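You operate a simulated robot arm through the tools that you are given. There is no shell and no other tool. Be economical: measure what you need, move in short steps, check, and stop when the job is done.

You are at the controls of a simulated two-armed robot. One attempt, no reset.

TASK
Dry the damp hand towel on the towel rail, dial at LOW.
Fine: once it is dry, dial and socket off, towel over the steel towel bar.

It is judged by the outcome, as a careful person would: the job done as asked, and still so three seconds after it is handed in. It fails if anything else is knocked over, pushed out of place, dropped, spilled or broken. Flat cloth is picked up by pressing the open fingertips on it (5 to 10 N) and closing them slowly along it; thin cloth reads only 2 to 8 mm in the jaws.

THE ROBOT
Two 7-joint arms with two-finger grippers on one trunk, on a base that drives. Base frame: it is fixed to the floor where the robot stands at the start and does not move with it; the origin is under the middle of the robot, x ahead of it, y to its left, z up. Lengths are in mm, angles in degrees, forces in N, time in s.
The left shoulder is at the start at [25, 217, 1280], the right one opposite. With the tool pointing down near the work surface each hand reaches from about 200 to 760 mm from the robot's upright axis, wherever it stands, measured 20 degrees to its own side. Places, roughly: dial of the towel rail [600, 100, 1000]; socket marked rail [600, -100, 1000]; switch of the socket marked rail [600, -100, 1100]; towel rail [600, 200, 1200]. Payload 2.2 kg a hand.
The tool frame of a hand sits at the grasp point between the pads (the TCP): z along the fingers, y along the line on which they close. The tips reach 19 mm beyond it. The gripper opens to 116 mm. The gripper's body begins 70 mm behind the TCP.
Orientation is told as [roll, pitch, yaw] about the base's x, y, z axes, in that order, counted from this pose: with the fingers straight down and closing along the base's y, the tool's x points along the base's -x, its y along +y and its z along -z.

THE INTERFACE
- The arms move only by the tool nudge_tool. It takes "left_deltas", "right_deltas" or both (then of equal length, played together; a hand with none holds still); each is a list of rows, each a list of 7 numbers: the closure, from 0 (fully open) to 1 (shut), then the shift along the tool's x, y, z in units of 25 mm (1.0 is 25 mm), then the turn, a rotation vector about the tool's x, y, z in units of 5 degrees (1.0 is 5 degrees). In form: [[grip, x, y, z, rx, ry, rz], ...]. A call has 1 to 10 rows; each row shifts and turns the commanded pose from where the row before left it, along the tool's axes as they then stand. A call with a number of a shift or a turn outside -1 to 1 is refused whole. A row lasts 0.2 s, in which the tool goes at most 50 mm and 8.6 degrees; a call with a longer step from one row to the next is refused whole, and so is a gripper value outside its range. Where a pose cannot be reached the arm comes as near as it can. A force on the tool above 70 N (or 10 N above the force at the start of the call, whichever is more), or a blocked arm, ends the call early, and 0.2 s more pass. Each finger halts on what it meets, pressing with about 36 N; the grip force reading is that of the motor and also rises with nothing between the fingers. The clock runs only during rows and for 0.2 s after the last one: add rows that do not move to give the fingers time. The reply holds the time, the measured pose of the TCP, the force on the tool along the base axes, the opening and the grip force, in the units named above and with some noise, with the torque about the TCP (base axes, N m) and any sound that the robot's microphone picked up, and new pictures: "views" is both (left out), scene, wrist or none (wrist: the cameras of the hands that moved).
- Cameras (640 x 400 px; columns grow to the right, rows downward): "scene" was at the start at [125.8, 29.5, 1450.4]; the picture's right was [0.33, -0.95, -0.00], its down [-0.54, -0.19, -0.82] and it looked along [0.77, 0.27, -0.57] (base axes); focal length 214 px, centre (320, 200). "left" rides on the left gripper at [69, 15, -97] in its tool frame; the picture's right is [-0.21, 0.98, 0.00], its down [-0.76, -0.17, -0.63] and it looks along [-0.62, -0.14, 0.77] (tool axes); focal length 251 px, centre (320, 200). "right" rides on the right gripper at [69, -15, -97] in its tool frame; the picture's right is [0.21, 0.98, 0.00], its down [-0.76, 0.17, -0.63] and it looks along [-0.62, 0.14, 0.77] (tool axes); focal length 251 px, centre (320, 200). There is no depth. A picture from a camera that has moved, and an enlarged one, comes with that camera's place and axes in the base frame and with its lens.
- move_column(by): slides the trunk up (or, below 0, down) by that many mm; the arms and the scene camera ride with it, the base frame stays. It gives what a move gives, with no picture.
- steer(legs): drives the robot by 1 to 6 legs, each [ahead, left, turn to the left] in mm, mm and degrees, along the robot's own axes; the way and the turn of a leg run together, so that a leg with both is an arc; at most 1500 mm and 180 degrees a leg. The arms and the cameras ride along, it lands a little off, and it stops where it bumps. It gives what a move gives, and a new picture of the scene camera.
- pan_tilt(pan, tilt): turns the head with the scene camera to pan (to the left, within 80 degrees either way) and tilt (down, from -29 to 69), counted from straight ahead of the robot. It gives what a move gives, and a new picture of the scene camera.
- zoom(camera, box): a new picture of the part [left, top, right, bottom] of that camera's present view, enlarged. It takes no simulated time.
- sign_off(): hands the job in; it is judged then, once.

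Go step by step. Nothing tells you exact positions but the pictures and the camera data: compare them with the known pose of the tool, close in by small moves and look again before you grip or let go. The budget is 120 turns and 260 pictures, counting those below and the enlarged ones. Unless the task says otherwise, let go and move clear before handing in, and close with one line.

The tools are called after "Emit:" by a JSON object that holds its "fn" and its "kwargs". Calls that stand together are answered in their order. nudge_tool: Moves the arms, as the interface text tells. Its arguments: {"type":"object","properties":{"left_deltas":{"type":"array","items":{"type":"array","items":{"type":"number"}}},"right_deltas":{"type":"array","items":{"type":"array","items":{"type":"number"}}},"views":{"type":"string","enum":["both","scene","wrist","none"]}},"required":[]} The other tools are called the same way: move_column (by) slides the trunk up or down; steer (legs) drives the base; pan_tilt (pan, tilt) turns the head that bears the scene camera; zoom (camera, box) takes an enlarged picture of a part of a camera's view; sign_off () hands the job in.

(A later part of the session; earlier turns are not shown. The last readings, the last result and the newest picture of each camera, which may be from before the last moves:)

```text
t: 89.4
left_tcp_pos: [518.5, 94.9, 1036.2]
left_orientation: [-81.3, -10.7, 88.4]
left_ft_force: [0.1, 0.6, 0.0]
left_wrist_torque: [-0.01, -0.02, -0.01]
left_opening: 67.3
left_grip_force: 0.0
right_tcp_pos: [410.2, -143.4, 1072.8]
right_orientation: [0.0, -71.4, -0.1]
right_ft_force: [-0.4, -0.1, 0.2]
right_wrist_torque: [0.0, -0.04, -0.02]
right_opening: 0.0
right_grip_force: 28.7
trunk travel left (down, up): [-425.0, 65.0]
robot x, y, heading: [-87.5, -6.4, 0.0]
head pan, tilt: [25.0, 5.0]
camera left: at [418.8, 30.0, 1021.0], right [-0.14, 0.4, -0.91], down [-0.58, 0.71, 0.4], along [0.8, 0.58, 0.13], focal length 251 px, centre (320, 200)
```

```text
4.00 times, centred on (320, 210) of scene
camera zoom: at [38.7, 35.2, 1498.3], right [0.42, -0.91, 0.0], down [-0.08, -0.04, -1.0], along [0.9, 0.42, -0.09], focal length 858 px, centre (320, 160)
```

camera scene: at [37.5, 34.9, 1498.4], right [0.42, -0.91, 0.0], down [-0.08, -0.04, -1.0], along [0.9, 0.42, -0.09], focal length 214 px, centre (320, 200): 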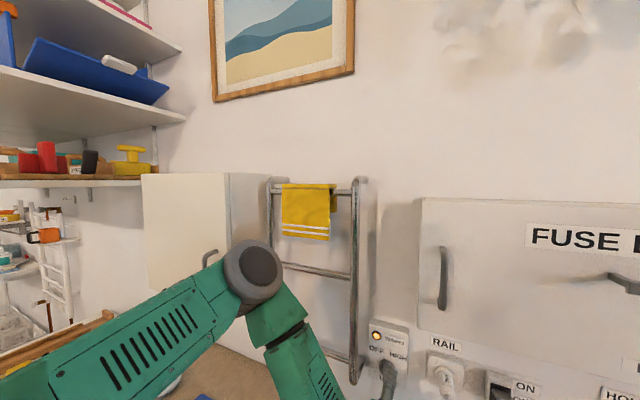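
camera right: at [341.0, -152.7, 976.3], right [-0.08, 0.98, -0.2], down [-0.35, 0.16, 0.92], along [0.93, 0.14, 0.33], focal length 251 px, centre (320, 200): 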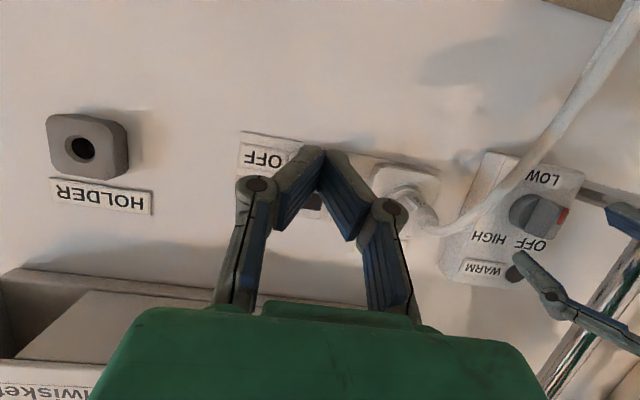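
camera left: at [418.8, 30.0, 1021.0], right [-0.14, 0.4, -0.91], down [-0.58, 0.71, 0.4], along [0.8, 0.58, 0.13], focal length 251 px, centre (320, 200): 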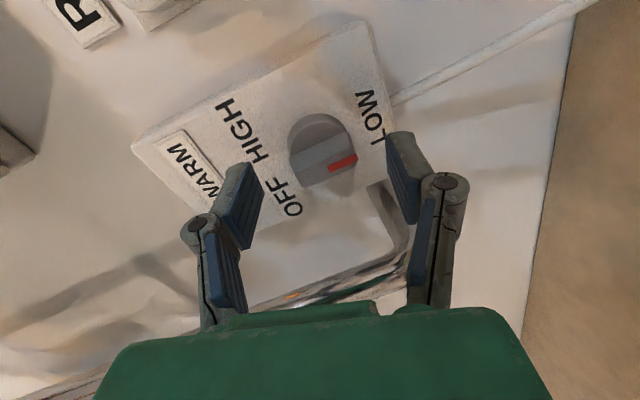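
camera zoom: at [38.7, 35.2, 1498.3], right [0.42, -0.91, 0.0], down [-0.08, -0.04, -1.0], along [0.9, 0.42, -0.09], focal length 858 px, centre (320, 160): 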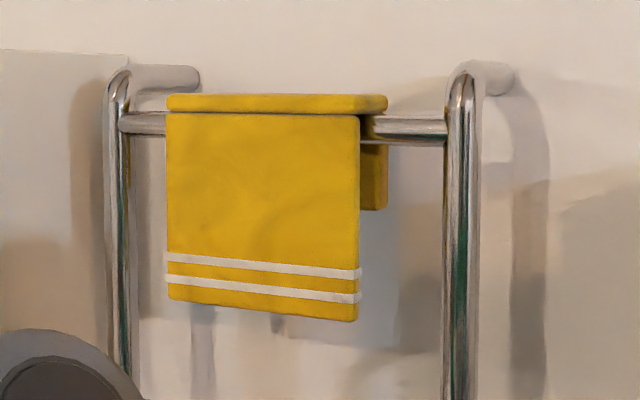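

The towel is dry throughout. I close on the knob now.

Emit:
{"fn": "nudge_tool", "kwargs": {"left_deltas": [[0.42, 0, 0, 0.55, 0, 0, 0], [0.42, 0, 0, 0.5, 0, 0, 0], [0.42, 0, 0, 0, 0, 0, 0], [0.55, 0, 0, 0, 0, 0, 0], [0.65, 0, 0, 0, 0, 0, 0], [0.75, 0, 0, 0, 0, 0, 0], [0.85, 0, 0, 0, 0, 0, 0]], "views": "wrist"}}

Emit:
{"fn": "zoom", "kwargs": {"camera": "left", "box": [200, 60, 520, 280]}}

```text
t: 91.0
left_tcp_pos: [541.9, 93.4, 1032.6]
left_orientation: [-81.4, -10.9, 88.3]
left_ft_force: [-18.5, -1.5, 3.7]
left_wrist_torque: [-0.02, -0.68, 0.31]
left_opening: 38.6
left_grip_force: 44.6
right_tcp_pos: [407.7, -145.6, 1074.7]
right_orientation: [0.3, -71.6, -0.3]
right_ft_force: [0.1, 0.3, 0.4]
right_wrist_torque: [0.03, -0.01, 0.04]
right_opening: 0.0
right_grip_force: 28.4
trunk travel left (down, up): [-425.0, 65.0]
robot x, y, heading: [-86.0, -6.2, -0.0]
head pan, tilt: [25.0, 5.0]
camera left: at [441.9, 29.5, 1017.4], right [-0.14, 0.4, -0.91], down [-0.58, 0.71, 0.4], along [0.8, 0.58, 0.13], focal length 251 px, centre (320, 200)
```

left: 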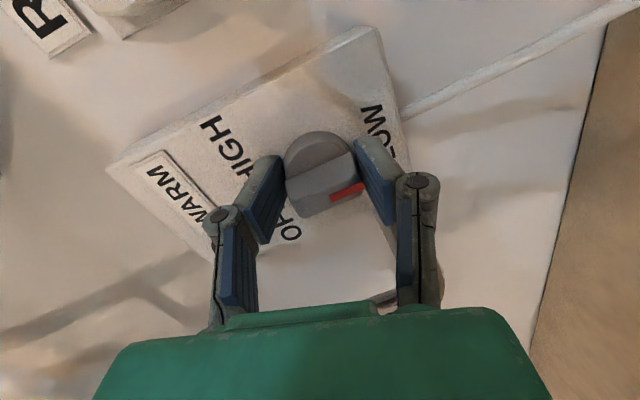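

```text
1.82 times, centred on (360, 170) of left
camera zoom: at [441.9, 29.5, 1017.4], right [-0.14, 0.4, -0.91], down [-0.58, 0.71, 0.4], along [0.8, 0.58, 0.13], focal length 457 px, centre (247, 254)
```

zoom: 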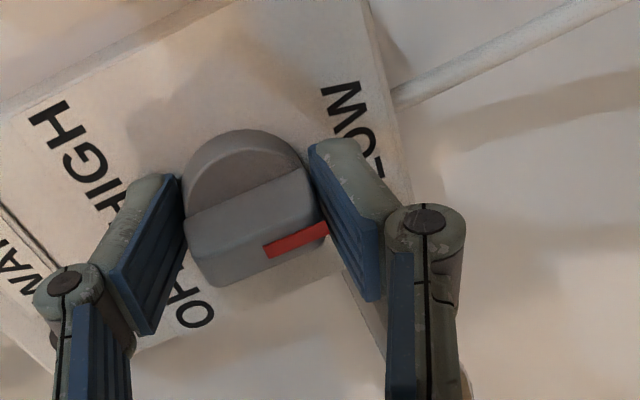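

Clean grip on the ridge ends (38.6 mm). I turn clockwise about 95° with checks on force.

Emit:
{"fn": "nudge_tool", "kwargs": {"left_deltas": [[0.85, 0, 0, 0, 0, 0, 1], [0.85, 0, 0, 0, 0, 0, 1], [0.85, 0, 0, 0, 0, 0, 1], [0.85, 0, 0, 0, 0, 0, 1], [0.85, 0, 0, 0, 0, 0, 1], [0.85, 0, 0, 0, 0, 0, 1], [0.85, 0, 0, 0, 0, 0, 1], [0.85, 0, 0, 0, 0, 0, 1], [0.85, 0, 0, 0, 0, 0, 1], [0.85, 0, 0, 0, 0, 0, 1]], "views": "none"}}

Emit:
{"fn": "nudge_tool", "kwargs": {"left_deltas": [[0.85, 0, 0, 0, 0, 0, 1], [0.85, 0, 0, 0, 0, 0, 1], [0.85, 0, 0, 0, 0, 0, 1], [0.85, 0, 0, 0, 0, 0, 1], [0.85, 0, 0, 0, 0, 0, 1], [0.85, 0, 0, 0, 0, 0, 1], [0.85, 0, 0, 0, 0, 0, 1], [0.85, 0, 0, 0, 0, 0, 1], [0.85, 0, 0, 0, 0, 0, 1]], "views": "wrist"}}

Emit:
{"fn": "zoom", "kwargs": {"camera": "left", "box": [200, 60, 520, 280]}}

```text
t: 93.2
left_tcp_pos: [541.8, 94.7, 1032.4]
left_orientation: [-72.9, -59.9, 75.1]
left_ft_force: [-24.3, 2.5, -6.5]
left_wrist_torque: [-0.02, -0.87, 0.0]
left_opening: 38.0
left_grip_force: 45.2
right_tcp_pos: [408.5, -144.0, 1075.7]
right_orientation: [0.0, -71.5, 0.0]
right_ft_force: [-0.2, 0.3, 0.1]
right_wrist_torque: [-0.02, -0.02, 0.0]
right_opening: 0.2
right_grip_force: 28.2
trunk travel left (down, up): [-425.0, 65.0]
robot x, y, heading: [-89.9, -3.8, 0.2]
head pan, tilt: [25.0, 5.0]
```

```text
t: 95.2
left_tcp_pos: [543.1, 95.6, 1032.8]
left_orientation: [61.9, -72.0, -63.0]
left_ft_force: [-9.7, 0.5, 3.0]
left_wrist_torque: [-0.08, 0.2, 1.4]
left_opening: 37.4
left_grip_force: 44.9
right_tcp_pos: [408.7, -145.5, 1074.1]
right_orientation: [0.3, -71.4, -0.1]
right_ft_force: [-0.1, 0.2, -0.5]
right_wrist_torque: [-0.03, 0.01, 0.03]
right_opening: 0.0
right_grip_force: 28.0
trunk travel left (down, up): [-425.0, 65.0]
robot x, y, heading: [-88.9, -0.6, -0.2]
head pan, tilt: [25.0, 5.0]
camera left: at [438.7, 128.7, 984.2], right [0.07, 0.88, 0.47], down [-0.53, -0.37, 0.77], along [0.85, -0.3, 0.44], focal length 251 px, centre (320, 200)
```

left: 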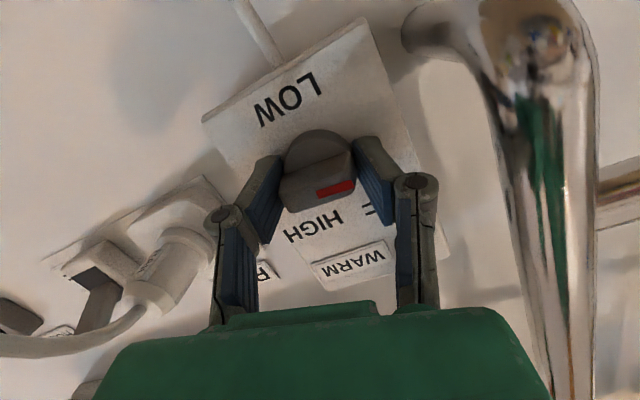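

```text
1.82 times, centred on (360, 170) of left
camera zoom: at [438.7, 128.7, 984.2], right [0.07, 0.88, 0.47], down [-0.53, -0.37, 0.77], along [0.85, -0.3, 0.44], focal length 457 px, centre (247, 254)
```

zoom: 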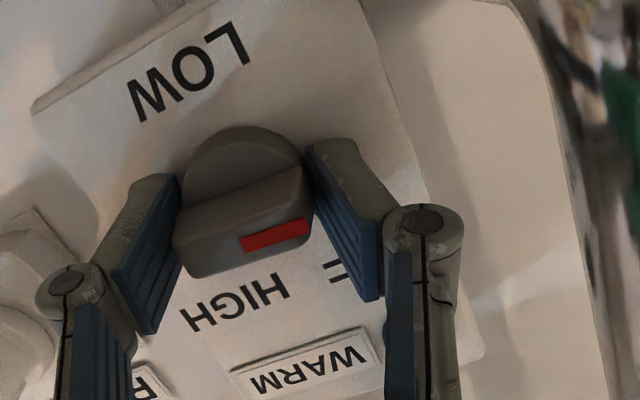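

Pointer is a little above horizontal-left; about 45–50° remain to OFF.

Emit:
{"fn": "nudge_tool", "kwargs": {"left_deltas": [[0.85, 0, 0, 0, 0, 0, 1], [0.85, 0, 0, 0, 0, 0, 1], [0.85, 0, 0, 0, 0, 0, 1], [0.85, 0, 0, 0, 0, 0, 1], [0.85, 0, 0, 0, 0, 0, 1], [0.85, 0, 0, 0, 0, 0, 1], [0.85, 0, 0, 0, 0, 0, 1], [0.85, 0, 0, 0, 0, 0, 1], [0.85, 0, 0, 0, 0, 0, 1], [0.85, 0, 0, 0, 0, 0, 0.6]], "views": "wrist"}}

Emit:
{"fn": "zoom", "kwargs": {"camera": "left", "box": [200, 60, 520, 280]}}

```text
t: 97.4
left_tcp_pos: [541.8, 96.7, 1030.7]
left_orientation: [80.6, -25.8, -85.9]
left_ft_force: [-23.5, 3.4, -9.7]
left_wrist_torque: [-0.71, -0.34, 0.92]
left_opening: 39.2
left_grip_force: 45.3
right_tcp_pos: [409.9, -144.2, 1075.1]
right_orientation: [0.0, -71.5, 0.1]
right_ft_force: [0.1, -0.1, 1.0]
right_wrist_torque: [0.01, 0.02, 0.0]
right_opening: 0.0
right_grip_force: 28.7
trunk travel left (down, up): [-425.0, 65.0]
robot x, y, heading: [-85.1, -6.3, 0.1]
head pan, tilt: [25.0, 5.0]
camera left: at [443.7, 165.3, 1028.4], right [0.15, 0.24, 0.96], down [-0.6, -0.75, 0.27], along [0.79, -0.62, 0.03], focal length 251 px, centre (320, 200)
```

left: 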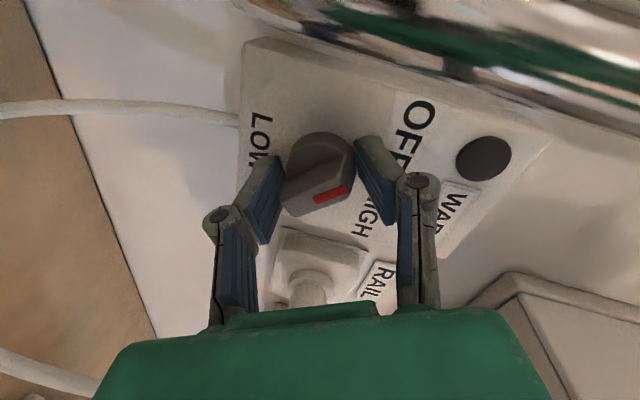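

```text
1.82 times, centred on (360, 170) of left
camera zoom: at [443.7, 165.3, 1028.4], right [0.15, 0.24, 0.96], down [-0.6, -0.75, 0.27], along [0.79, -0.62, 0.03], focal length 457 px, centre (247, 254)
```

zoom: 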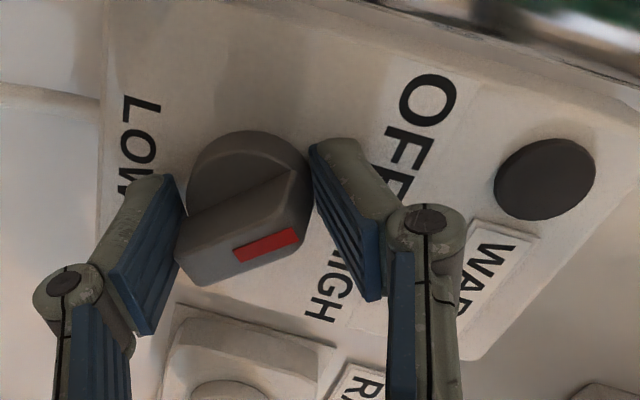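

The WARM lamp went dark and the knob has hit its stop at OFF. I release and back away to check it.

Emit:
{"fn": "nudge_tool", "kwargs": {"left_deltas": [[0.85, 0, 0, 0, 0, 0, -0.5], [0.6, 0, 0, 0, 0, 0, 0], [0.42, 0, 0, 0, 0, 0, 0], [0.42, 0, 0, -1, 0, 0, 0], [0.42, 0, 0, -1, 0, 0, 0], [0.42, 0, 0, -1, 0, 0, 0]], "views": "wrist"}}

Emit:
{"fn": "zoom", "kwargs": {"camera": "left", "box": [240, 20, 480, 180]}}

```text
t: 98.8
left_tcp_pos: [469.8, 98.7, 1042.6]
left_orientation: [80.2, -28.3, -85.1]
left_ft_force: [0.4, -0.1, -0.2]
left_wrist_torque: [0.01, 0.02, 0.01]
left_opening: 67.3
left_grip_force: 0.0
right_tcp_pos: [410.2, -145.1, 1075.1]
right_orientation: [0.2, -71.3, -0.3]
right_ft_force: [-0.6, -0.8, -0.1]
right_wrist_torque: [-0.02, 0.0, 0.03]
right_opening: 0.3
right_grip_force: 29.2
trunk travel left (down, up): [-425.0, 65.0]
robot x, y, heading: [-88.8, -1.0, -0.2]
head pan, tilt: [25.0, 5.0]
camera left: at [371.4, 165.5, 1036.3], right [0.14, 0.28, 0.95], down [-0.59, -0.75, 0.31], along [0.8, -0.6, 0.06], focal length 251 px, centre (320, 200)
```

left: 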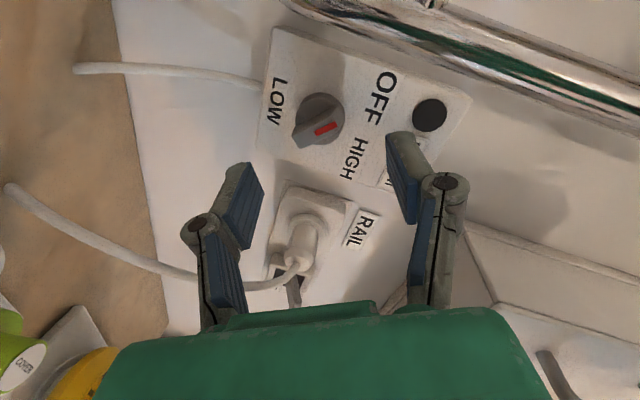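

```text
2.50 times, centred on (360, 100) of left
camera zoom: at [371.4, 165.5, 1036.3], right [0.14, 0.28, 0.95], down [-0.59, -0.75, 0.31], along [0.8, -0.6, 0.06], focal length 629 px, centre (220, 450)
```

zoom: 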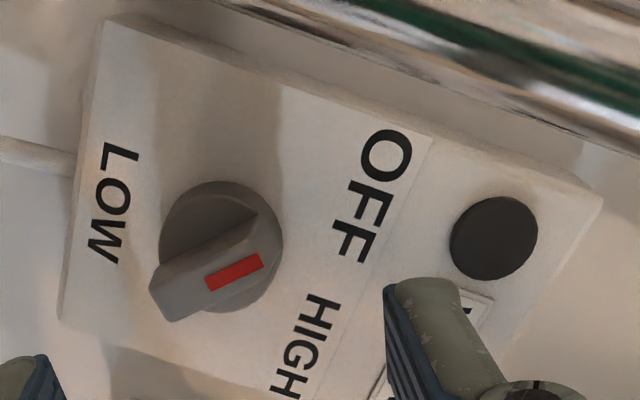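

The dial is at OFF. Next, the right hand goes above the switch lever and pushes it down.

Emit:
{"fn": "nudge_tool", "kwargs": {"right_deltas": [[1, -0.95, 0.15, -0.33, 0, 0, 0], [1, -0.31, 0.15, 0.92, 0, 0, 0], [1, -0.31, 0, 0.92, 0, 0, 0], [1, -0.31, 0, 0.92, 0, 0, 0], [1, -0.31, 0, 0.92, 0, 0, 0], [1, -0.31, 0, 0.88, 0, 0, 0], [1, 0, 0, 0, 0, 0, 0]], "views": "wrist"}}

Emit:
{"fn": "pan_tilt", "kwargs": {"pan": 0, "tilt": 30}}

Emit:
{"fn": "zoom", "kwargs": {"camera": "scene", "box": [260, 140, 480, 290]}}

```text
t: 100.4
left_tcp_pos: [470.4, 96.4, 1044.4]
left_orientation: [80.4, -28.4, -85.1]
left_ft_force: [0.0, -0.7, 0.2]
left_wrist_torque: [0.0, -0.02, -0.02]
left_opening: 67.5
left_grip_force: 0.0
right_tcp_pos: [532.0, -135.7, 1099.2]
right_orientation: [0.3, -71.5, -0.1]
right_ft_force: [-0.1, -0.8, 0.0]
right_wrist_torque: [-0.02, -0.02, -0.03]
right_opening: 0.2
right_grip_force: 28.1
trunk travel left (down, up): [-425.0, 65.0]
robot x, y, heading: [-90.0, -3.8, -0.1]
head pan, tilt: [25.0, 5.0]
camera right: at [417.8, -151.4, 1064.9], right [-0.07, 0.98, -0.2], down [-0.36, 0.16, 0.92], along [0.93, 0.14, 0.34], focal length 251 px, centre (320, 200)
```

right: 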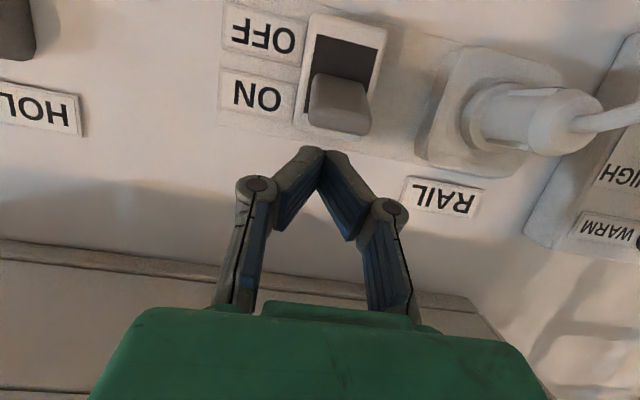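

```text
t: 101.3
left_tcp_pos: [471.6, 98.3, 1043.7]
left_orientation: [80.3, -28.4, -85.1]
left_ft_force: [0.3, -0.2, 0.8]
left_wrist_torque: [-0.02, -0.01, -0.01]
left_opening: 67.3
left_grip_force: 0.1
right_tcp_pos: [530.9, -134.4, 1099.3]
right_orientation: [0.3, -71.4, -0.3]
right_ft_force: [-0.1, 0.0, 0.0]
right_wrist_torque: [0.01, 0.0, -0.02]
right_opening: 0.0
right_grip_force: 28.7
trunk travel left (down, up): [-425.0, 65.0]
robot x, y, heading: [-86.6, -3.6, 0.1]
head pan, tilt: [0.0, 30.0]
camera scene: at [45.4, -4.9, 1458.0], right [0.0, -1.0, 0.0], down [-0.5, 0.0, -0.86], along [0.86, 0.0, -0.5], focal length 214 px, centre (320, 200)
```

scene: 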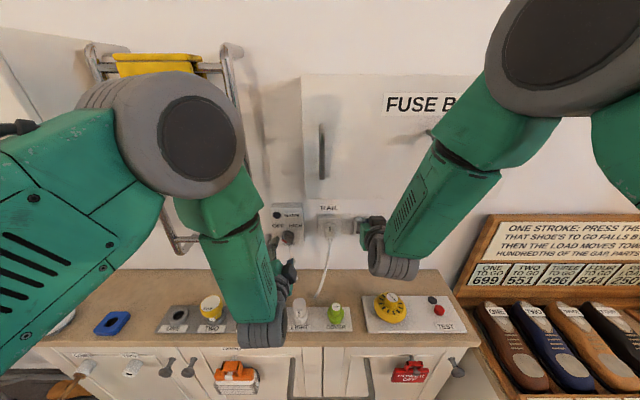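

```text
2.67 times, centred on (370, 215) of scene
camera zoom: at [45.4, -4.9, 1458.0], right [0.0, -1.0, 0.0], down [-0.5, 0.0, -0.86], along [0.86, 0.0, -0.5], focal length 572 px, centre (187, 160)
```

zoom: 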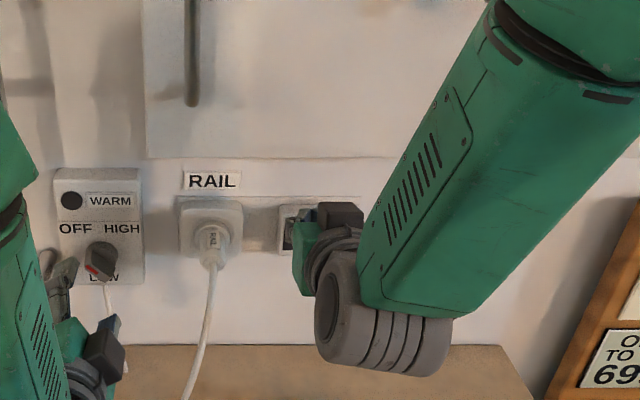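

Lever is in ON, right below the fingers. I push down.

Emit:
{"fn": "nudge_tool", "kwargs": {"right_deltas": [[1, 0.4, 0.15, 0.14, 0, 0, 0], [1, 0.4, 0, 0.14, 0, 0, 0], [1, 0.4, 0, 0.14, 0, 0, 0], [1, 0.4, 0, 0.14, 0, 0, 0], [1, 0.35, 0, 0.12, 0, 0, 0]], "views": "wrist"}}

```text
t: 102.5
left_tcp_pos: [469.0, 96.9, 1045.0]
left_orientation: [80.7, -28.5, -85.3]
left_ft_force: [1.0, -1.0, 0.0]
left_wrist_torque: [-0.05, -0.02, 0.04]
left_opening: 67.2
left_grip_force: 0.0
right_tcp_pos: [531.7, -133.1, 1055.6]
right_orientation: [0.3, -72.4, -0.3]
right_ft_force: [-4.4, -1.5, 28.9]
right_wrist_torque: [-0.04, -0.38, -0.01]
right_opening: 6.0
right_grip_force: 28.7
trunk travel left (down, up): [-425.0, 65.0]
robot x, y, heading: [-86.2, -3.9, 0.3]
head pan, tilt: [0.0, 30.0]
camera right: at [418.6, -147.7, 1019.1], right [-0.06, 0.98, -0.2], down [-0.37, 0.17, 0.91], along [0.93, 0.13, 0.35], focal length 251 px, centre (320, 200)
```

right: 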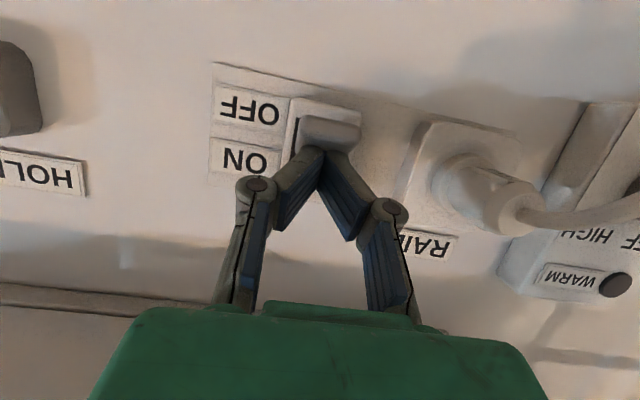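

The lever appears down. I lift, retreat and verify.

Emit:
{"fn": "nudge_tool", "kwargs": {"right_deltas": [[1, -0.4, 0, -0.14, 0, 0, 0], [1, -0.6, 0, -0.2, 0, 0, 0], [1, 0.31, 0, -0.92, 0, 0, 0], [1, 0.31, 0, -0.92, 0, 0, 0], [1, 0.31, 0, -0.92, 0, 0, 0], [1, 0.31, 0, -0.92, 0, 0, 0]], "views": "wrist"}}

Emit:
{"fn": "zoom", "kwargs": {"camera": "right", "box": [180, 40, 480, 240]}}

```text
t: 103.9
left_tcp_pos: [470.5, 97.2, 1044.0]
left_orientation: [80.4, -28.3, -85.0]
left_ft_force: [0.3, 0.2, -0.4]
left_wrist_torque: [0.01, 0.0, -0.03]
left_opening: 67.4
left_grip_force: 0.1
right_tcp_pos: [432.4, -133.3, 1074.5]
right_orientation: [0.4, -71.4, -0.3]
right_ft_force: [0.2, -0.3, 0.3]
right_wrist_torque: [-0.02, -0.02, 0.0]
right_opening: 0.1
right_grip_force: 28.5
trunk travel left (down, up): [-425.0, 65.0]
robot x, y, heading: [-90.3, -5.5, -0.1]
head pan, tilt: [0.0, 30.0]
camera right: at [319.4, -149.3, 1040.0], right [-0.07, 0.98, -0.2], down [-0.36, 0.16, 0.92], along [0.93, 0.14, 0.34], focal length 251 px, centre (320, 200)
```

right: 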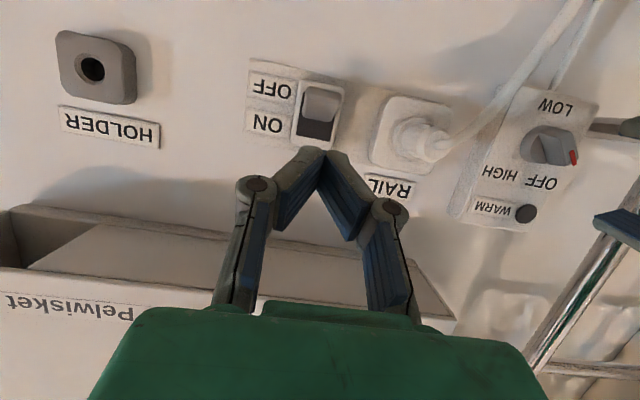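

```text
2.00 times, centred on (330, 140) of right
camera zoom: at [319.4, -149.3, 1040.0], right [-0.07, 0.98, -0.2], down [-0.36, 0.16, 0.92], along [0.93, 0.14, 0.34], focal length 503 px, centre (300, 320)
```

zoom: 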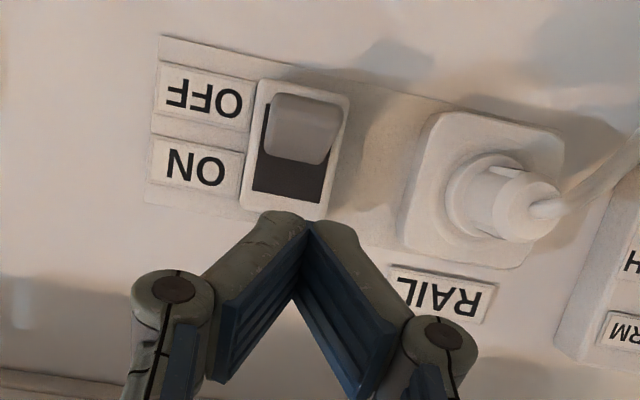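

Socket switch is OFF. I double-check the dial from this view.

Emit:
{"fn": "zoom", "kwargs": {"camera": "right", "box": [480, 80, 620, 230]}}

```text
2.67 times, centred on (550, 155) of right
camera zoom: at [319.4, -149.3, 1040.0], right [-0.07, 0.98, -0.2], down [-0.36, 0.16, 0.92], along [0.93, 0.14, 0.34], focal length 670 px, centre (-293, 320)
```

zoom: 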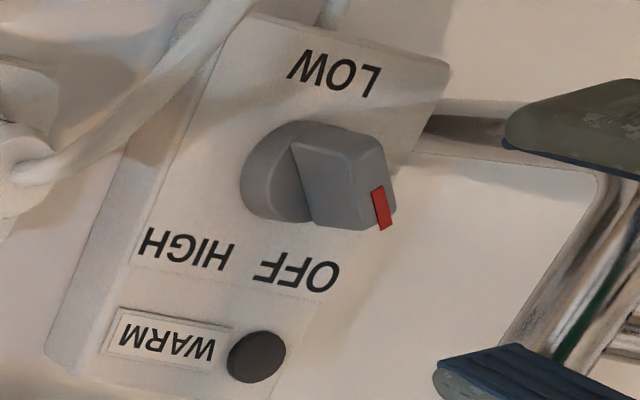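

Dial and socket are both off and the towel is dry. Now the towel: its front flap spans about y 215–346, hem z ≈ 1362, x ≈ 480. I back off and orient the left hand to come from below with fingers pointing up.

Emit:
{"fn": "steer", "kwargs": {"legs": [[-170, 0, 0]]}}

Emit:
{"fn": "nudge_tool", "kwargs": {"left_deltas": [[0.3, 0, 0, 0, 0, 0, 1], [0.3, 0, 0, 0, 0, 0, 1], [0.3, 0, 0, 0, 0, 0, 1], [0.3, 0, 0, 0, 0, 0, 1], [0.3, 0, 0, 0, 0, 0, 1], [0.3, 0, 0, 0, 0, 0, 0.6], [0.3, 0.8, 0.9, 0, 0, 0, 0], [0.3, 0.8, 0.9, 0, 0, 0, 0], [0.3, 0.8, 0.9, 0, 0, 0, 0], [0.3, 0.8, 0.9, 0, 0, 0, 0]], "views": "none"}}

Emit:
{"fn": "nudge_tool", "kwargs": {"left_deltas": [[0.3, 0.8, 0.7, 0, 0, 0, 0], [0.3, 0.8, 0.7, 0, 0, 0, 0], [0.3, 0.8, 0.7, 0, 0, 0, 0], [0.3, 0, 0, 0, -1, 0, 0], [0.3, 0, 0, 0, -1, 0, 0], [0.3, 0, 0, 0, -1, 0, 0], [0.3, 0, 0, 0, -1, 0, 0], [0.3, 0, 0, 0, -1, 0, 0], [0.3, 0, 0, 0, -1, 0, 0], [0.3, 0, 0, 0, -1, 0, 0]], "views": "both"}}

```text
t: 105.4
left_tcp_pos: [302.6, 97.6, 1041.5]
left_orientation: [80.1, -28.2, -84.9]
left_ft_force: [0.0, -0.5, -0.1]
left_wrist_torque: [0.03, 0.0, -0.02]
left_opening: 67.4
left_grip_force: 0.0
right_tcp_pos: [265.4, -135.7, 1073.7]
right_orientation: [0.5, -71.3, -0.3]
right_ft_force: [-1.3, -0.6, -0.6]
right_wrist_torque: [-0.02, -0.01, -0.01]
right_opening: 0.2
right_grip_force: 28.5
trunk travel left (down, up): [-425.0, 65.0]
robot x, y, heading: [-255.4, -5.0, 0.1]
head pan, tilt: [0.0, 30.0]
camera scene: at [-122.0, -5.5, 1457.7], right [0.0, -1.0, 0.0], down [-0.51, 0.0, -0.86], along [0.86, 0.0, -0.51], focal length 214 px, centre (320, 200)
```

scene: 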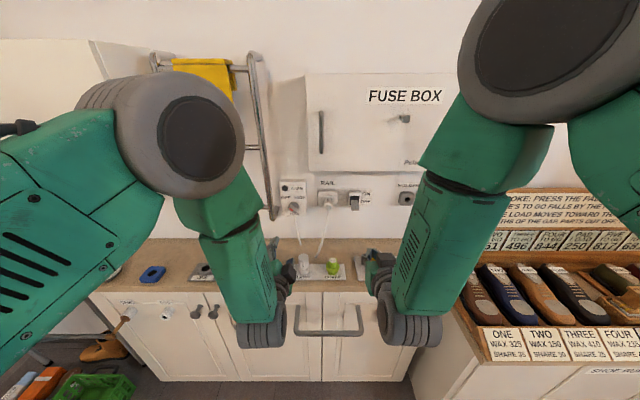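

```text
t: 107.8
left_tcp_pos: [300.8, 200.8, 1099.3]
left_orientation: [77.7, -2.0, -87.0]
left_ft_force: [-0.1, -0.7, 0.0]
left_wrist_torque: [0.0, -0.02, 0.0]
left_opening: 81.5
left_grip_force: 0.1
right_tcp_pos: [258.0, -133.1, 1077.8]
right_orientation: [0.3, -71.8, -0.2]
right_ft_force: [-0.7, -0.6, 0.0]
right_wrist_torque: [0.01, -0.01, 0.03]
right_opening: 0.0
right_grip_force: 28.5
trunk travel left (down, up): [-425.0, 65.0]
robot x, y, heading: [-255.6, -2.9, 0.3]
head pan, tilt: [0.0, 30.0]
stopped in row 10 (left hand): the arm was blocked; the commanded pose is now the measured one
```

```text
t: 110.0
left_tcp_pos: [310.9, 257.6, 1151.3]
left_orientation: [113.1, -1.7, -87.6]
left_ft_force: [0.5, 0.7, -0.6]
left_wrist_torque: [0.02, 0.02, 0.02]
left_opening: 81.2
left_grip_force: 0.0
right_tcp_pos: [258.6, -133.7, 1076.6]
right_orientation: [0.2, -71.8, -0.1]
right_ft_force: [-0.3, 0.2, -0.2]
right_wrist_torque: [0.03, 0.0, 0.01]
right_opening: 0.0
right_grip_force: 29.0
trunk travel left (down, up): [-425.0, 65.0]
robot x, y, heading: [-259.0, -2.3, 0.3]
head pan, tilt: [0.0, 30.0]
camera scene: at [-123.4, -3.9, 1457.9], right [0.0, -1.0, 0.0], down [-0.5, 0.0, -0.86], along [0.86, 0.0, -0.5], focal length 214 px, centre (320, 200)
camera left: at [212.6, 322.6, 1123.8], right [-0.37, -0.21, 0.9], down [-0.48, -0.79, -0.38], along [0.79, -0.58, 0.2], focal length 251 px, centre (320, 200)
```

scene: 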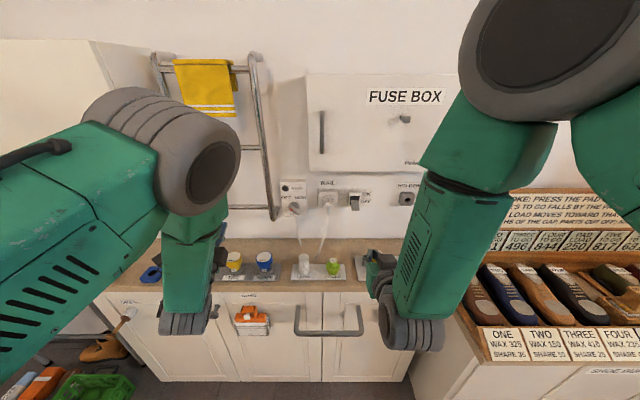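
left: 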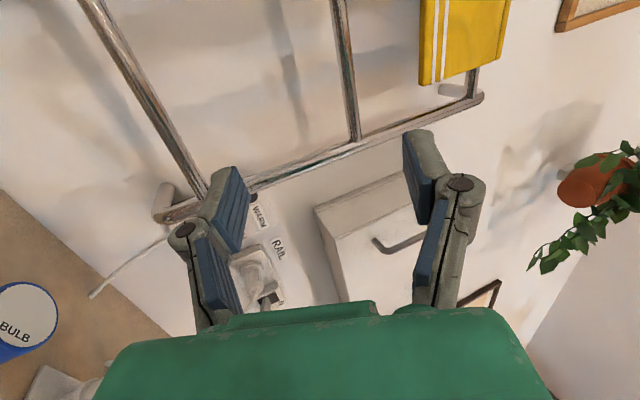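

The hand tilts up fine so far (23° up). I raise it and tilt further.

Emit:
{"fn": "nudge_tool", "kwargs": {"left_deltas": [[0.3, 0, 0.92, 0.39, 0, 0, 0], [0.3, 0, 0.92, 0.39, 0, 0, 0], [0.3, 0, 0.92, 0.39, 0, 0, 0], [0.3, 0, 0.92, 0.39, 0, 0, 0], [0.3, 0, 0, 0, -1, 0, 0], [0.3, 0, 0, 0, -1, 0, 0], [0.3, 0, 0, 0, -1, 0, 0], [0.3, 0, 0, 0, -1, 0, 0], [0.3, 0, 0, 0, -1, 0, 0], [0.3, 0, 0, 0, -1, 0, 0]], "views": "both"}}

```text
t: 112.2
left_tcp_pos: [368.3, 272.5, 1275.3]
left_orientation: [142.9, -1.6, -87.6]
left_ft_force: [-0.3, -0.2, -0.2]
left_wrist_torque: [0.02, -0.02, -0.02]
left_opening: 81.1
left_grip_force: 0.0
left hand out of reach, approached as far as the arm can: row 8, 9, 10
right_tcp_pos: [258.0, -133.9, 1077.8]
right_orientation: [0.3, -71.6, -0.1]
right_ft_force: [1.1, -1.2, -0.9]
right_wrist_torque: [0.0, -0.04, -0.01]
right_opening: 0.1
right_grip_force: 28.9
trunk travel left (down, up): [-425.0, 65.0]
robot x, y, heading: [-256.0, -1.0, 0.2]
head pan, tilt: [0.0, 30.0]
camera scene: at [-122.7, -3.6, 1457.8], right [0.0, -1.0, 0.0], down [-0.5, 0.0, -0.86], along [0.86, 0.0, -0.5], focal length 214 px, centre (320, 200)
camera left: at [296.2, 336.9, 1203.8], right [-0.77, -0.23, 0.59], down [-0.21, -0.78, -0.58], along [0.6, -0.58, 0.55], focal length 251 px, centre (320, 200)
```

scene: 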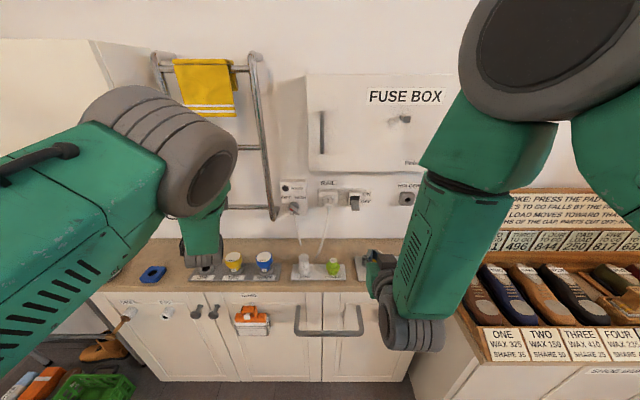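
left: 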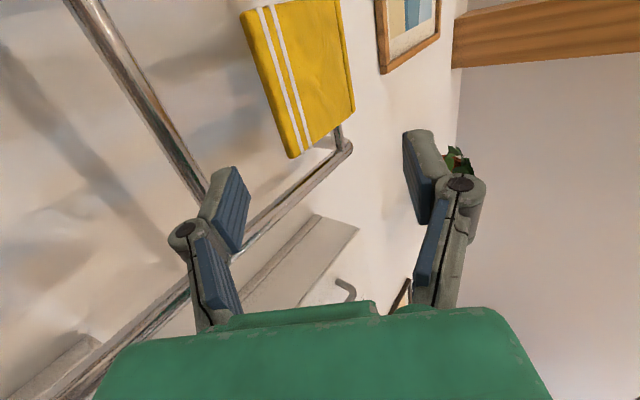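

The flap's right hem corner triangulates to about (493, 224, 1359), so its middle is near y 287. I raise the trunk and drive forward to just below the hem.

Emit:
{"fn": "move_column", "kwargs": {"by": 40}}

Emit:
{"fn": "steer", "kwargs": {"legs": [[70, 0, 0]]}}

Emit:
{"fn": "nudge_tool", "kwargs": {"left_deltas": [[0.3, 0.5, 0, 0, 0, 0, 0]], "views": "both"}}

```text
t: 113.0
left_tcp_pos: [369.7, 273.5, 1316.1]
left_orientation: [142.9, -1.7, -87.5]
left_ft_force: [0.2, -0.3, -0.2]
left_wrist_torque: [-0.01, -0.02, -0.01]
left_opening: 81.2
left_grip_force: 0.0
right_tcp_pos: [257.0, -133.5, 1118.1]
right_orientation: [0.3, -71.8, -0.1]
right_ft_force: [-0.3, 0.2, 0.2]
right_wrist_torque: [-0.01, -0.02, 0.01]
right_opening: 0.0
right_grip_force: 28.8
trunk travel left (down, up): [-465.0, 25.0]
robot x, y, heading: [-259.8, -3.6, -0.0]
head pan, tilt: [0.0, 30.0]
```

```text
t: 114.0
left_tcp_pos: [434.5, 271.3, 1317.8]
left_orientation: [143.1, -1.7, -87.6]
left_ft_force: [0.2, -0.5, 0.7]
left_wrist_torque: [0.01, -0.02, 0.02]
left_opening: 81.3
left_grip_force: 0.1
right_tcp_pos: [324.3, -133.8, 1120.1]
right_orientation: [0.2, -72.0, -0.1]
right_ft_force: [0.0, -0.5, 0.0]
right_wrist_torque: [0.02, 0.02, -0.01]
right_opening: 0.4
right_grip_force: 28.4
trunk travel left (down, up): [-465.0, 25.0]
robot x, y, heading: [-186.3, -6.0, -0.3]
head pan, tilt: [0.0, 30.0]
camera scene: at [-60.6, -3.9, 1498.6], right [0.0, -1.0, 0.0], down [-0.5, 0.0, -0.87], along [0.87, 0.0, -0.5], focal length 214 px, centre (320, 200)
```

scene: 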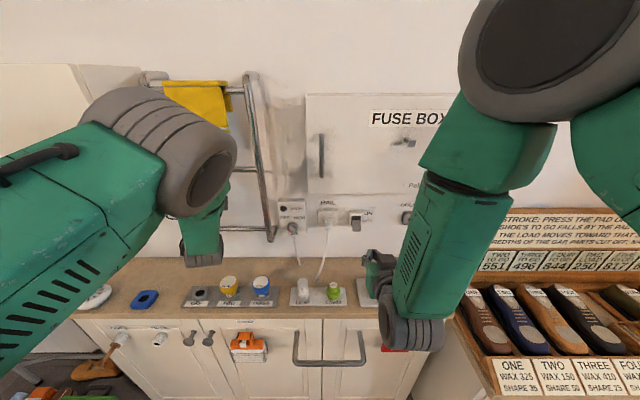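

```text
t: 114.4
left_tcp_pos: [432.5, 285.5, 1317.7]
left_orientation: [143.1, -1.8, -87.6]
left_ft_force: [-0.8, -1.2, 0.7]
left_wrist_torque: [0.01, 0.06, 0.0]
left_opening: 81.1
left_grip_force: 0.1
right_tcp_pos: [322.4, -134.1, 1121.7]
right_orientation: [0.1, -72.0, 0.0]
right_ft_force: [-0.8, 0.4, -0.1]
right_wrist_torque: [0.01, 0.01, -0.03]
right_opening: 0.2
right_grip_force: 28.1
trunk travel left (down, up): [-465.0, 25.0]
robot x, y, heading: [-183.5, -4.6, -0.3]
head pan, tilt: [0.0, 30.0]
camera scene: at [-55.9, -3.9, 1498.1], right [0.0, -1.0, 0.0], down [-0.5, 0.0, -0.86], along [0.86, 0.0, -0.5], focal length 214 px, centre (320, 200)
camera left: at [359.3, 349.3, 1246.7], right [-0.77, -0.23, 0.59], down [-0.21, -0.78, -0.58], along [0.6, -0.58, 0.56], focal length 251 px, centre (320, 200)
```

scene: 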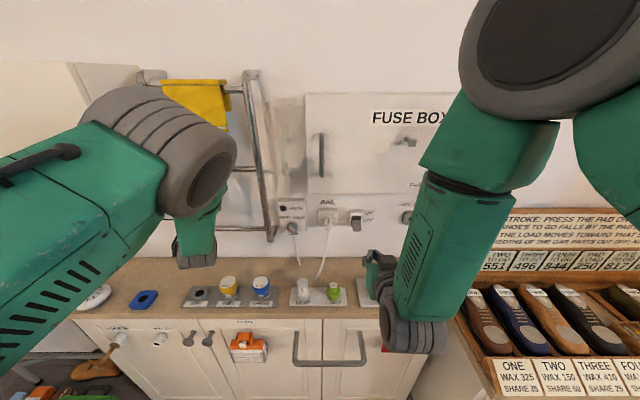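
left: 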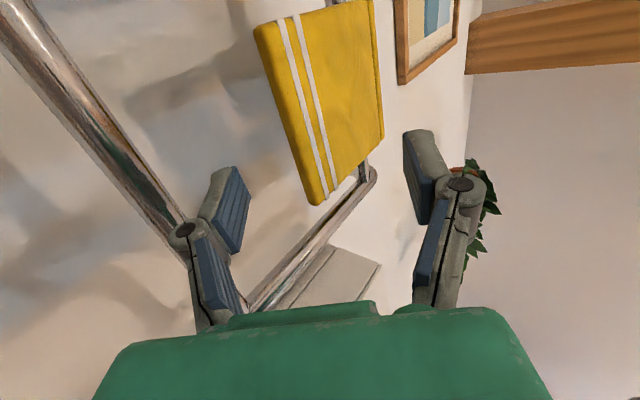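

The flap is coming between the fingers; target for the grip point is about (490, 287, 1370). I shift and advance half way, then look.

Emit:
{"fn": "nudge_tool", "kwargs": {"left_deltas": [[0.3, 0, -0.6, 0, 0, 0, 0], [0.3, 0, 0, 0.8, 0, 0, 0], [0.3, 0, 0, 0.8, 0, 0, 0], [0.3, 0, 0, 0, 0, 0, 0]], "views": "wrist"}}

```text
t: 115.4
left_tcp_pos: [471.2, 287.1, 1338.4]
left_orientation: [143.0, -1.8, -87.8]
left_ft_force: [0.4, -0.1, -0.3]
left_wrist_torque: [-0.01, 0.0, -0.01]
left_opening: 81.1
left_grip_force: 0.1
right_tcp_pos: [324.7, -133.8, 1118.4]
right_orientation: [0.2, -71.9, -0.1]
right_ft_force: [-0.7, -0.3, 0.1]
right_wrist_torque: [0.01, -0.04, 0.01]
right_opening: 0.0
right_grip_force: 28.3
trunk travel left (down, up): [-465.0, 25.0]
robot x, y, heading: [-190.2, -2.9, -0.2]
head pan, tilt: [0.0, 30.0]
camera left: at [398.4, 352.8, 1267.7], right [-0.77, -0.23, 0.59], down [-0.21, -0.78, -0.58], along [0.6, -0.58, 0.56], focal length 251 px, centre (320, 200)
```

left: 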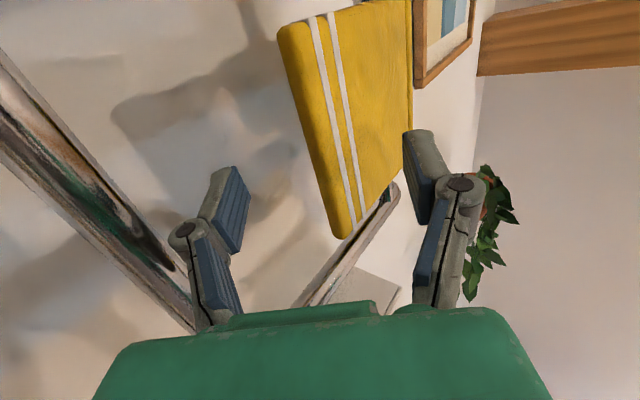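

Hem corner stays at (486, 224, 1362). I advance so the hem sits 12 mm inside the pads and close slowly.

Emit:
{"fn": "nudge_tool", "kwargs": {"left_deltas": [[0.3, 0, 0, 0.8, 0, 0, 0], [0.3, 0, 0.15, 0.8, -0.7, 0, 0], [0.3, 0, 0.15, 0, -0.7, 0, 0], [0.4, 0, 0, 0, 0, 0, 0], [0.5, 0, 0, 0, 0, 0, 0], [0.6, 0, 0, 0, 0, 0, 0], [0.65, 0, 0, 0, 0, 0, 0]], "views": "wrist"}}

```text
t: 117.0
left_tcp_pos: [487.7, 290.9, 1376.1]
left_orientation: [150.1, -1.7, -87.6]
left_ft_force: [-0.8, 0.6, -0.5]
left_wrist_torque: [-0.02, -0.01, 0.01]
left_opening: 40.6
left_grip_force: 0.1
right_tcp_pos: [324.8, -132.7, 1119.4]
right_orientation: [0.2, -72.0, -0.1]
right_ft_force: [-0.3, 0.1, 0.2]
right_wrist_torque: [-0.01, 0.0, -0.01]
right_opening: 0.1
right_grip_force: 28.9
trunk travel left (down, up): [-465.0, 25.0]
robot x, y, heading: [-189.2, 0.8, -0.2]
head pan, tilt: [0.0, 30.0]
camera left: at [424.2, 354.7, 1295.9], right [-0.84, -0.24, 0.49], down [-0.14, -0.78, -0.61], along [0.53, -0.58, 0.62], focal length 251 px, centre (320, 200)
```

left: 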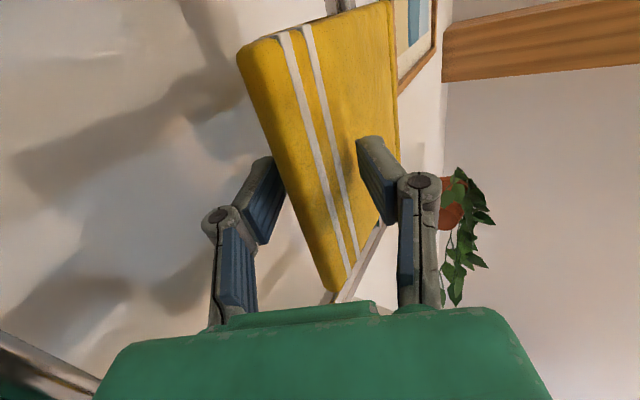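

The flap is cleanly between the pads at 60° tilt. I tilt more if possible and close.

Emit:
{"fn": "nudge_tool", "kwargs": {"left_deltas": [[0.6, 0, 0, 0, -1, 0, 0], [0.6, 0, 0, 0, -1, 0, 0], [0.6, 0, 0, 0, -1, 0, 0], [0.7, 0, 0, 0, 0, 0, 0], [0.8, 0, 0, 0, 0, 0, 0], [0.86, 0, 0, 0, 0, 0, 0], [0.92, 0, 0, 0, 0, 0, 0], [1, 0, 0, 0, 0, 0, 0]], "views": "both"}}

```text
t: 118.8
left_tcp_pos: [488.7, 290.1, 1375.6]
left_orientation: [165.1, -1.8, -87.7]
left_ft_force: [0.2, -0.7, 0.1]
left_wrist_torque: [0.0, 0.04, -0.02]
left_opening: 13.2
left_grip_force: 36.2
right_tcp_pos: [324.3, -134.0, 1118.3]
right_orientation: [0.2, -71.9, -0.1]
right_ft_force: [0.8, 0.3, -0.1]
right_wrist_torque: [0.0, 0.0, -0.05]
right_opening: 0.0
right_grip_force: 28.8
trunk travel left (down, up): [-465.0, 25.0]
robot x, y, heading: [-186.5, -0.8, -0.0]
head pan, tilt: [0.0, 30.0]
camera scene: at [-54.1, -3.8, 1497.9], right [0.0, -1.0, 0.0], down [-0.5, 0.0, -0.86], along [0.86, 0.0, -0.5], focal length 214 px, centre (320, 200)
camera left: at [446.4, 354.7, 1283.1], right [-0.93, -0.25, 0.26], down [0.03, -0.78, -0.63], along [0.35, -0.58, 0.73], focal length 251 px, centre (320, 200)
```

scene: 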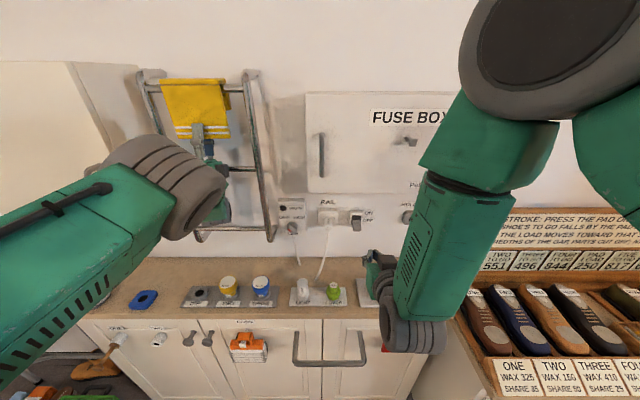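
left: 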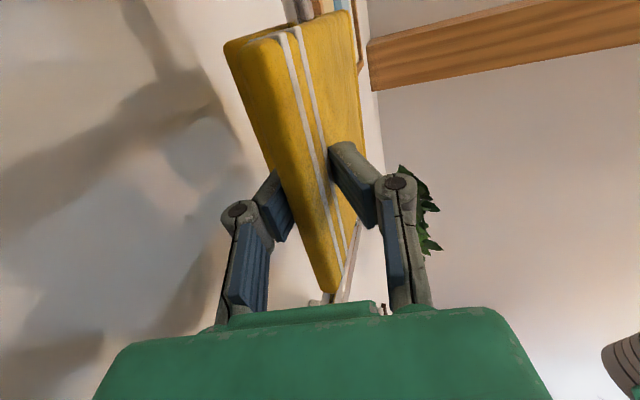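

Gripped: 13 mm between pads at 36 N. I lift 50 mm and look at how the towel behaves.

Emit:
{"fn": "nudge_tool", "kwargs": {"left_deltas": [[1, 0, 0, 0, 0, 0, 0], [1, 0, 0.13, 0.48, 0, 0, 0], [1, 0, 0.13, 0.48, 0, 0, 0], [1, 0, 0.13, 0.48, 0, 0, 0], [1, 0, 0.13, 0.48, 0, 0, 0]], "views": "both"}}

Emit:
{"fn": "zoom", "kwargs": {"camera": "scene", "box": [120, 50, 280, 170]}}

```text
t: 120.0
left_tcp_pos: [489.4, 290.1, 1426.0]
left_orientation: [165.1, -1.8, -87.5]
left_ft_force: [-0.2, -0.4, -1.0]
left_wrist_torque: [-0.02, 0.04, 0.0]
left_opening: 13.2
left_grip_force: 36.1
right_tcp_pos: [323.1, -132.7, 1120.1]
right_orientation: [0.2, -72.0, -0.1]
right_ft_force: [0.0, 0.4, -0.9]
right_wrist_torque: [-0.01, 0.01, 0.02]
right_opening: 0.3
right_grip_force: 29.1
trunk travel left (down, up): [-465.0, 25.0]
robot x, y, heading: [-187.9, -4.6, -0.2]
head pan, tilt: [0.0, 30.0]
camera scene: at [-54.5, -3.7, 1497.9], right [0.0, -1.0, 0.0], down [-0.5, 0.0, -0.86], along [0.86, 0.0, -0.5], focal length 214 px, centre (320, 200)
camera left: at [446.2, 355.4, 1333.5], right [-0.93, -0.25, 0.26], down [0.03, -0.78, -0.63], along [0.36, -0.58, 0.73], focal length 251 px, centre (320, 200)
```

scene: 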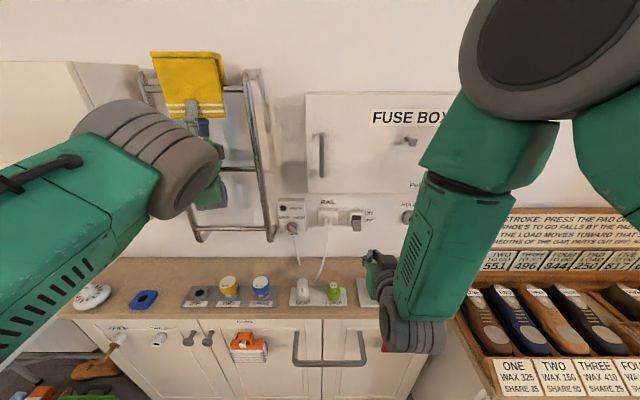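
left: 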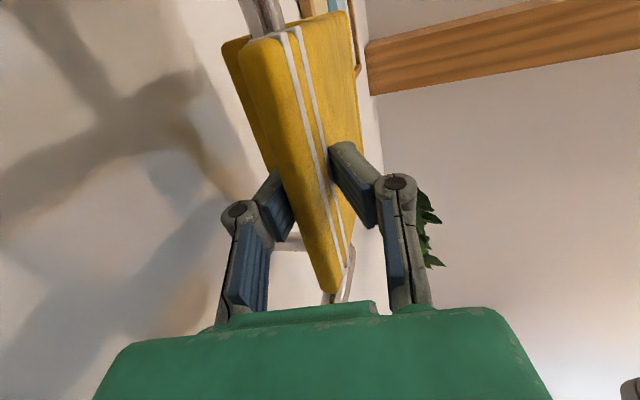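

```text
3.33 times, centred on (200, 110) of scene
camera zoom: at [-54.5, -3.7, 1497.9], right [0.0, -1.0, 0.0], down [-0.5, 0.0, -0.86], along [0.86, 0.0, -0.5], focal length 715 px, centre (720, 500)
```

zoom: 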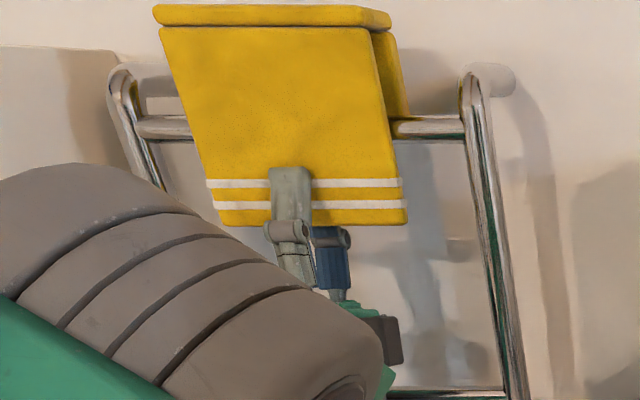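

The towel rises as a stiff saddle and stays in the grip. I lift 45 mm more to clear the rung, then check before backing away.

Emit:
{"fn": "nudge_tool", "kwargs": {"left_deltas": [[1, 0, 0.13, 0.48, 0, 0, 0], [1, 0, 0.13, 0.48, 0, 0, 0], [1, 0, 0.13, 0.48, 0, 0, 0], [1, 0, 0.13, 0.48, 0, 0, 0]], "views": "wrist"}}

Emit:
{"fn": "pan_tilt", "kwargs": {"pan": 25, "tilt": 0}}

Emit:
{"fn": "zoom", "kwargs": {"camera": "scene", "box": [200, 140, 420, 290]}}

```text
t: 120.9
left_tcp_pos: [485.8, 292.5, 1448.8]
left_orientation: [163.5, -2.0, -87.6]
left_ft_force: [-9.1, -2.4, -28.2]
left_wrist_torque: [0.32, 0.44, -0.06]
left_opening: 14.9
left_grip_force: 35.9
right_tcp_pos: [319.2, -134.0, 1121.9]
right_orientation: [-0.1, -72.0, 0.1]
right_ft_force: [0.1, 0.0, 0.1]
right_wrist_torque: [0.02, 0.02, 0.01]
right_opening: 0.2
right_grip_force: 28.1
trunk travel left (down, up): [-465.0, 25.0]
robot x, y, heading: [-190.7, -4.2, -0.0]
head pan, tilt: [0.0, 30.0]
stopped in row 4 (left hand): the force on the tool passed its limit at 76 N (the readings are from after the stop); the commanded pose is now the measured one
camera left: at [440.5, 356.8, 1357.0], right [-0.93, -0.24, 0.28], down [0.01, -0.78, -0.63], along [0.37, -0.58, 0.73], focal length 251 px, centre (320, 200)
```

left: 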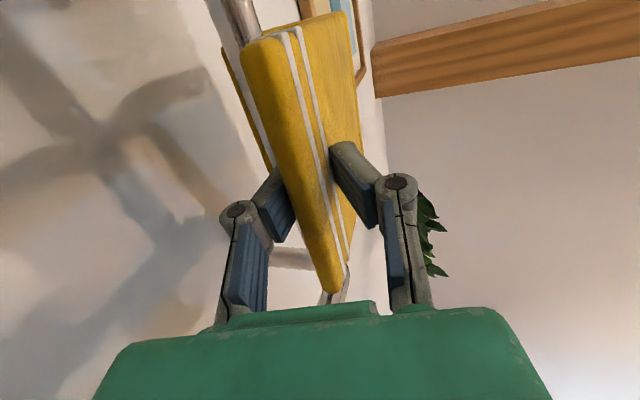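

```text
t: 121.8
left_tcp_pos: [486.4, 291.5, 1449.5]
left_orientation: [163.7, -1.9, -87.6]
left_ft_force: [-12.7, -1.2, -37.5]
left_wrist_torque: [0.37, 0.61, -0.18]
left_opening: 15.7
left_grip_force: 36.3
right_tcp_pos: [320.6, -133.3, 1120.9]
right_orientation: [-0.1, -72.0, 0.2]
right_ft_force: [0.4, 0.2, -0.3]
right_wrist_torque: [0.0, -0.02, -0.05]
right_opening: 0.2
right_grip_force: 28.7
trunk travel left (down, up): [-465.0, 25.0]
robot x, y, heading: [-191.1, -4.0, -0.1]
head pan, tilt: [25.0, 0.0]
camera scene: at [-61.0, 37.4, 1545.6], right [0.42, -0.91, 0.0], down [-0.01, 0.0, -1.0], along [0.91, 0.42, -0.01], focal length 214 px, centre (320, 200)
```

scene: 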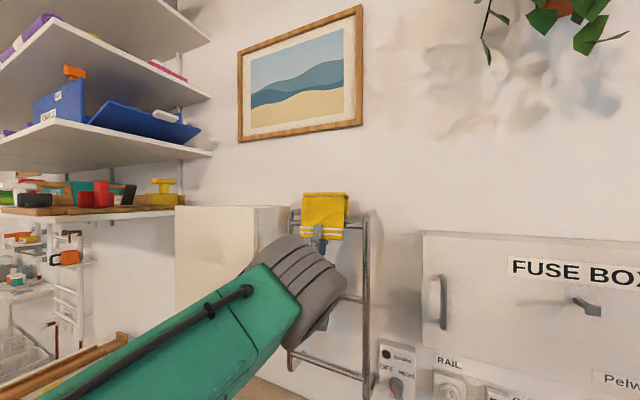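

```text
2.67 times, centred on (310, 215) of scene
camera zoom: at [-61.0, 37.4, 1545.6], right [0.42, -0.91, 0.0], down [-0.01, 0.0, -1.0], along [0.91, 0.42, -0.01], focal length 572 px, centre (347, 160)
```

zoom: 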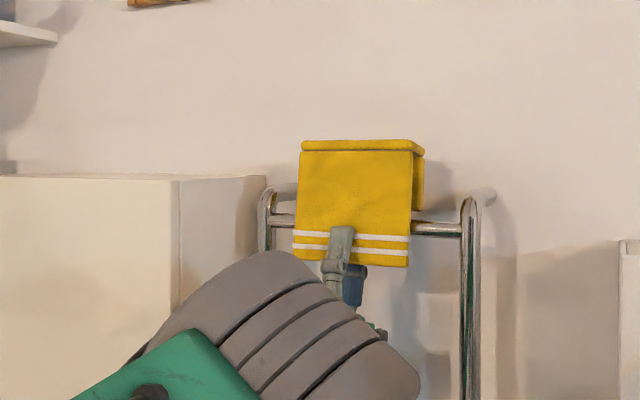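

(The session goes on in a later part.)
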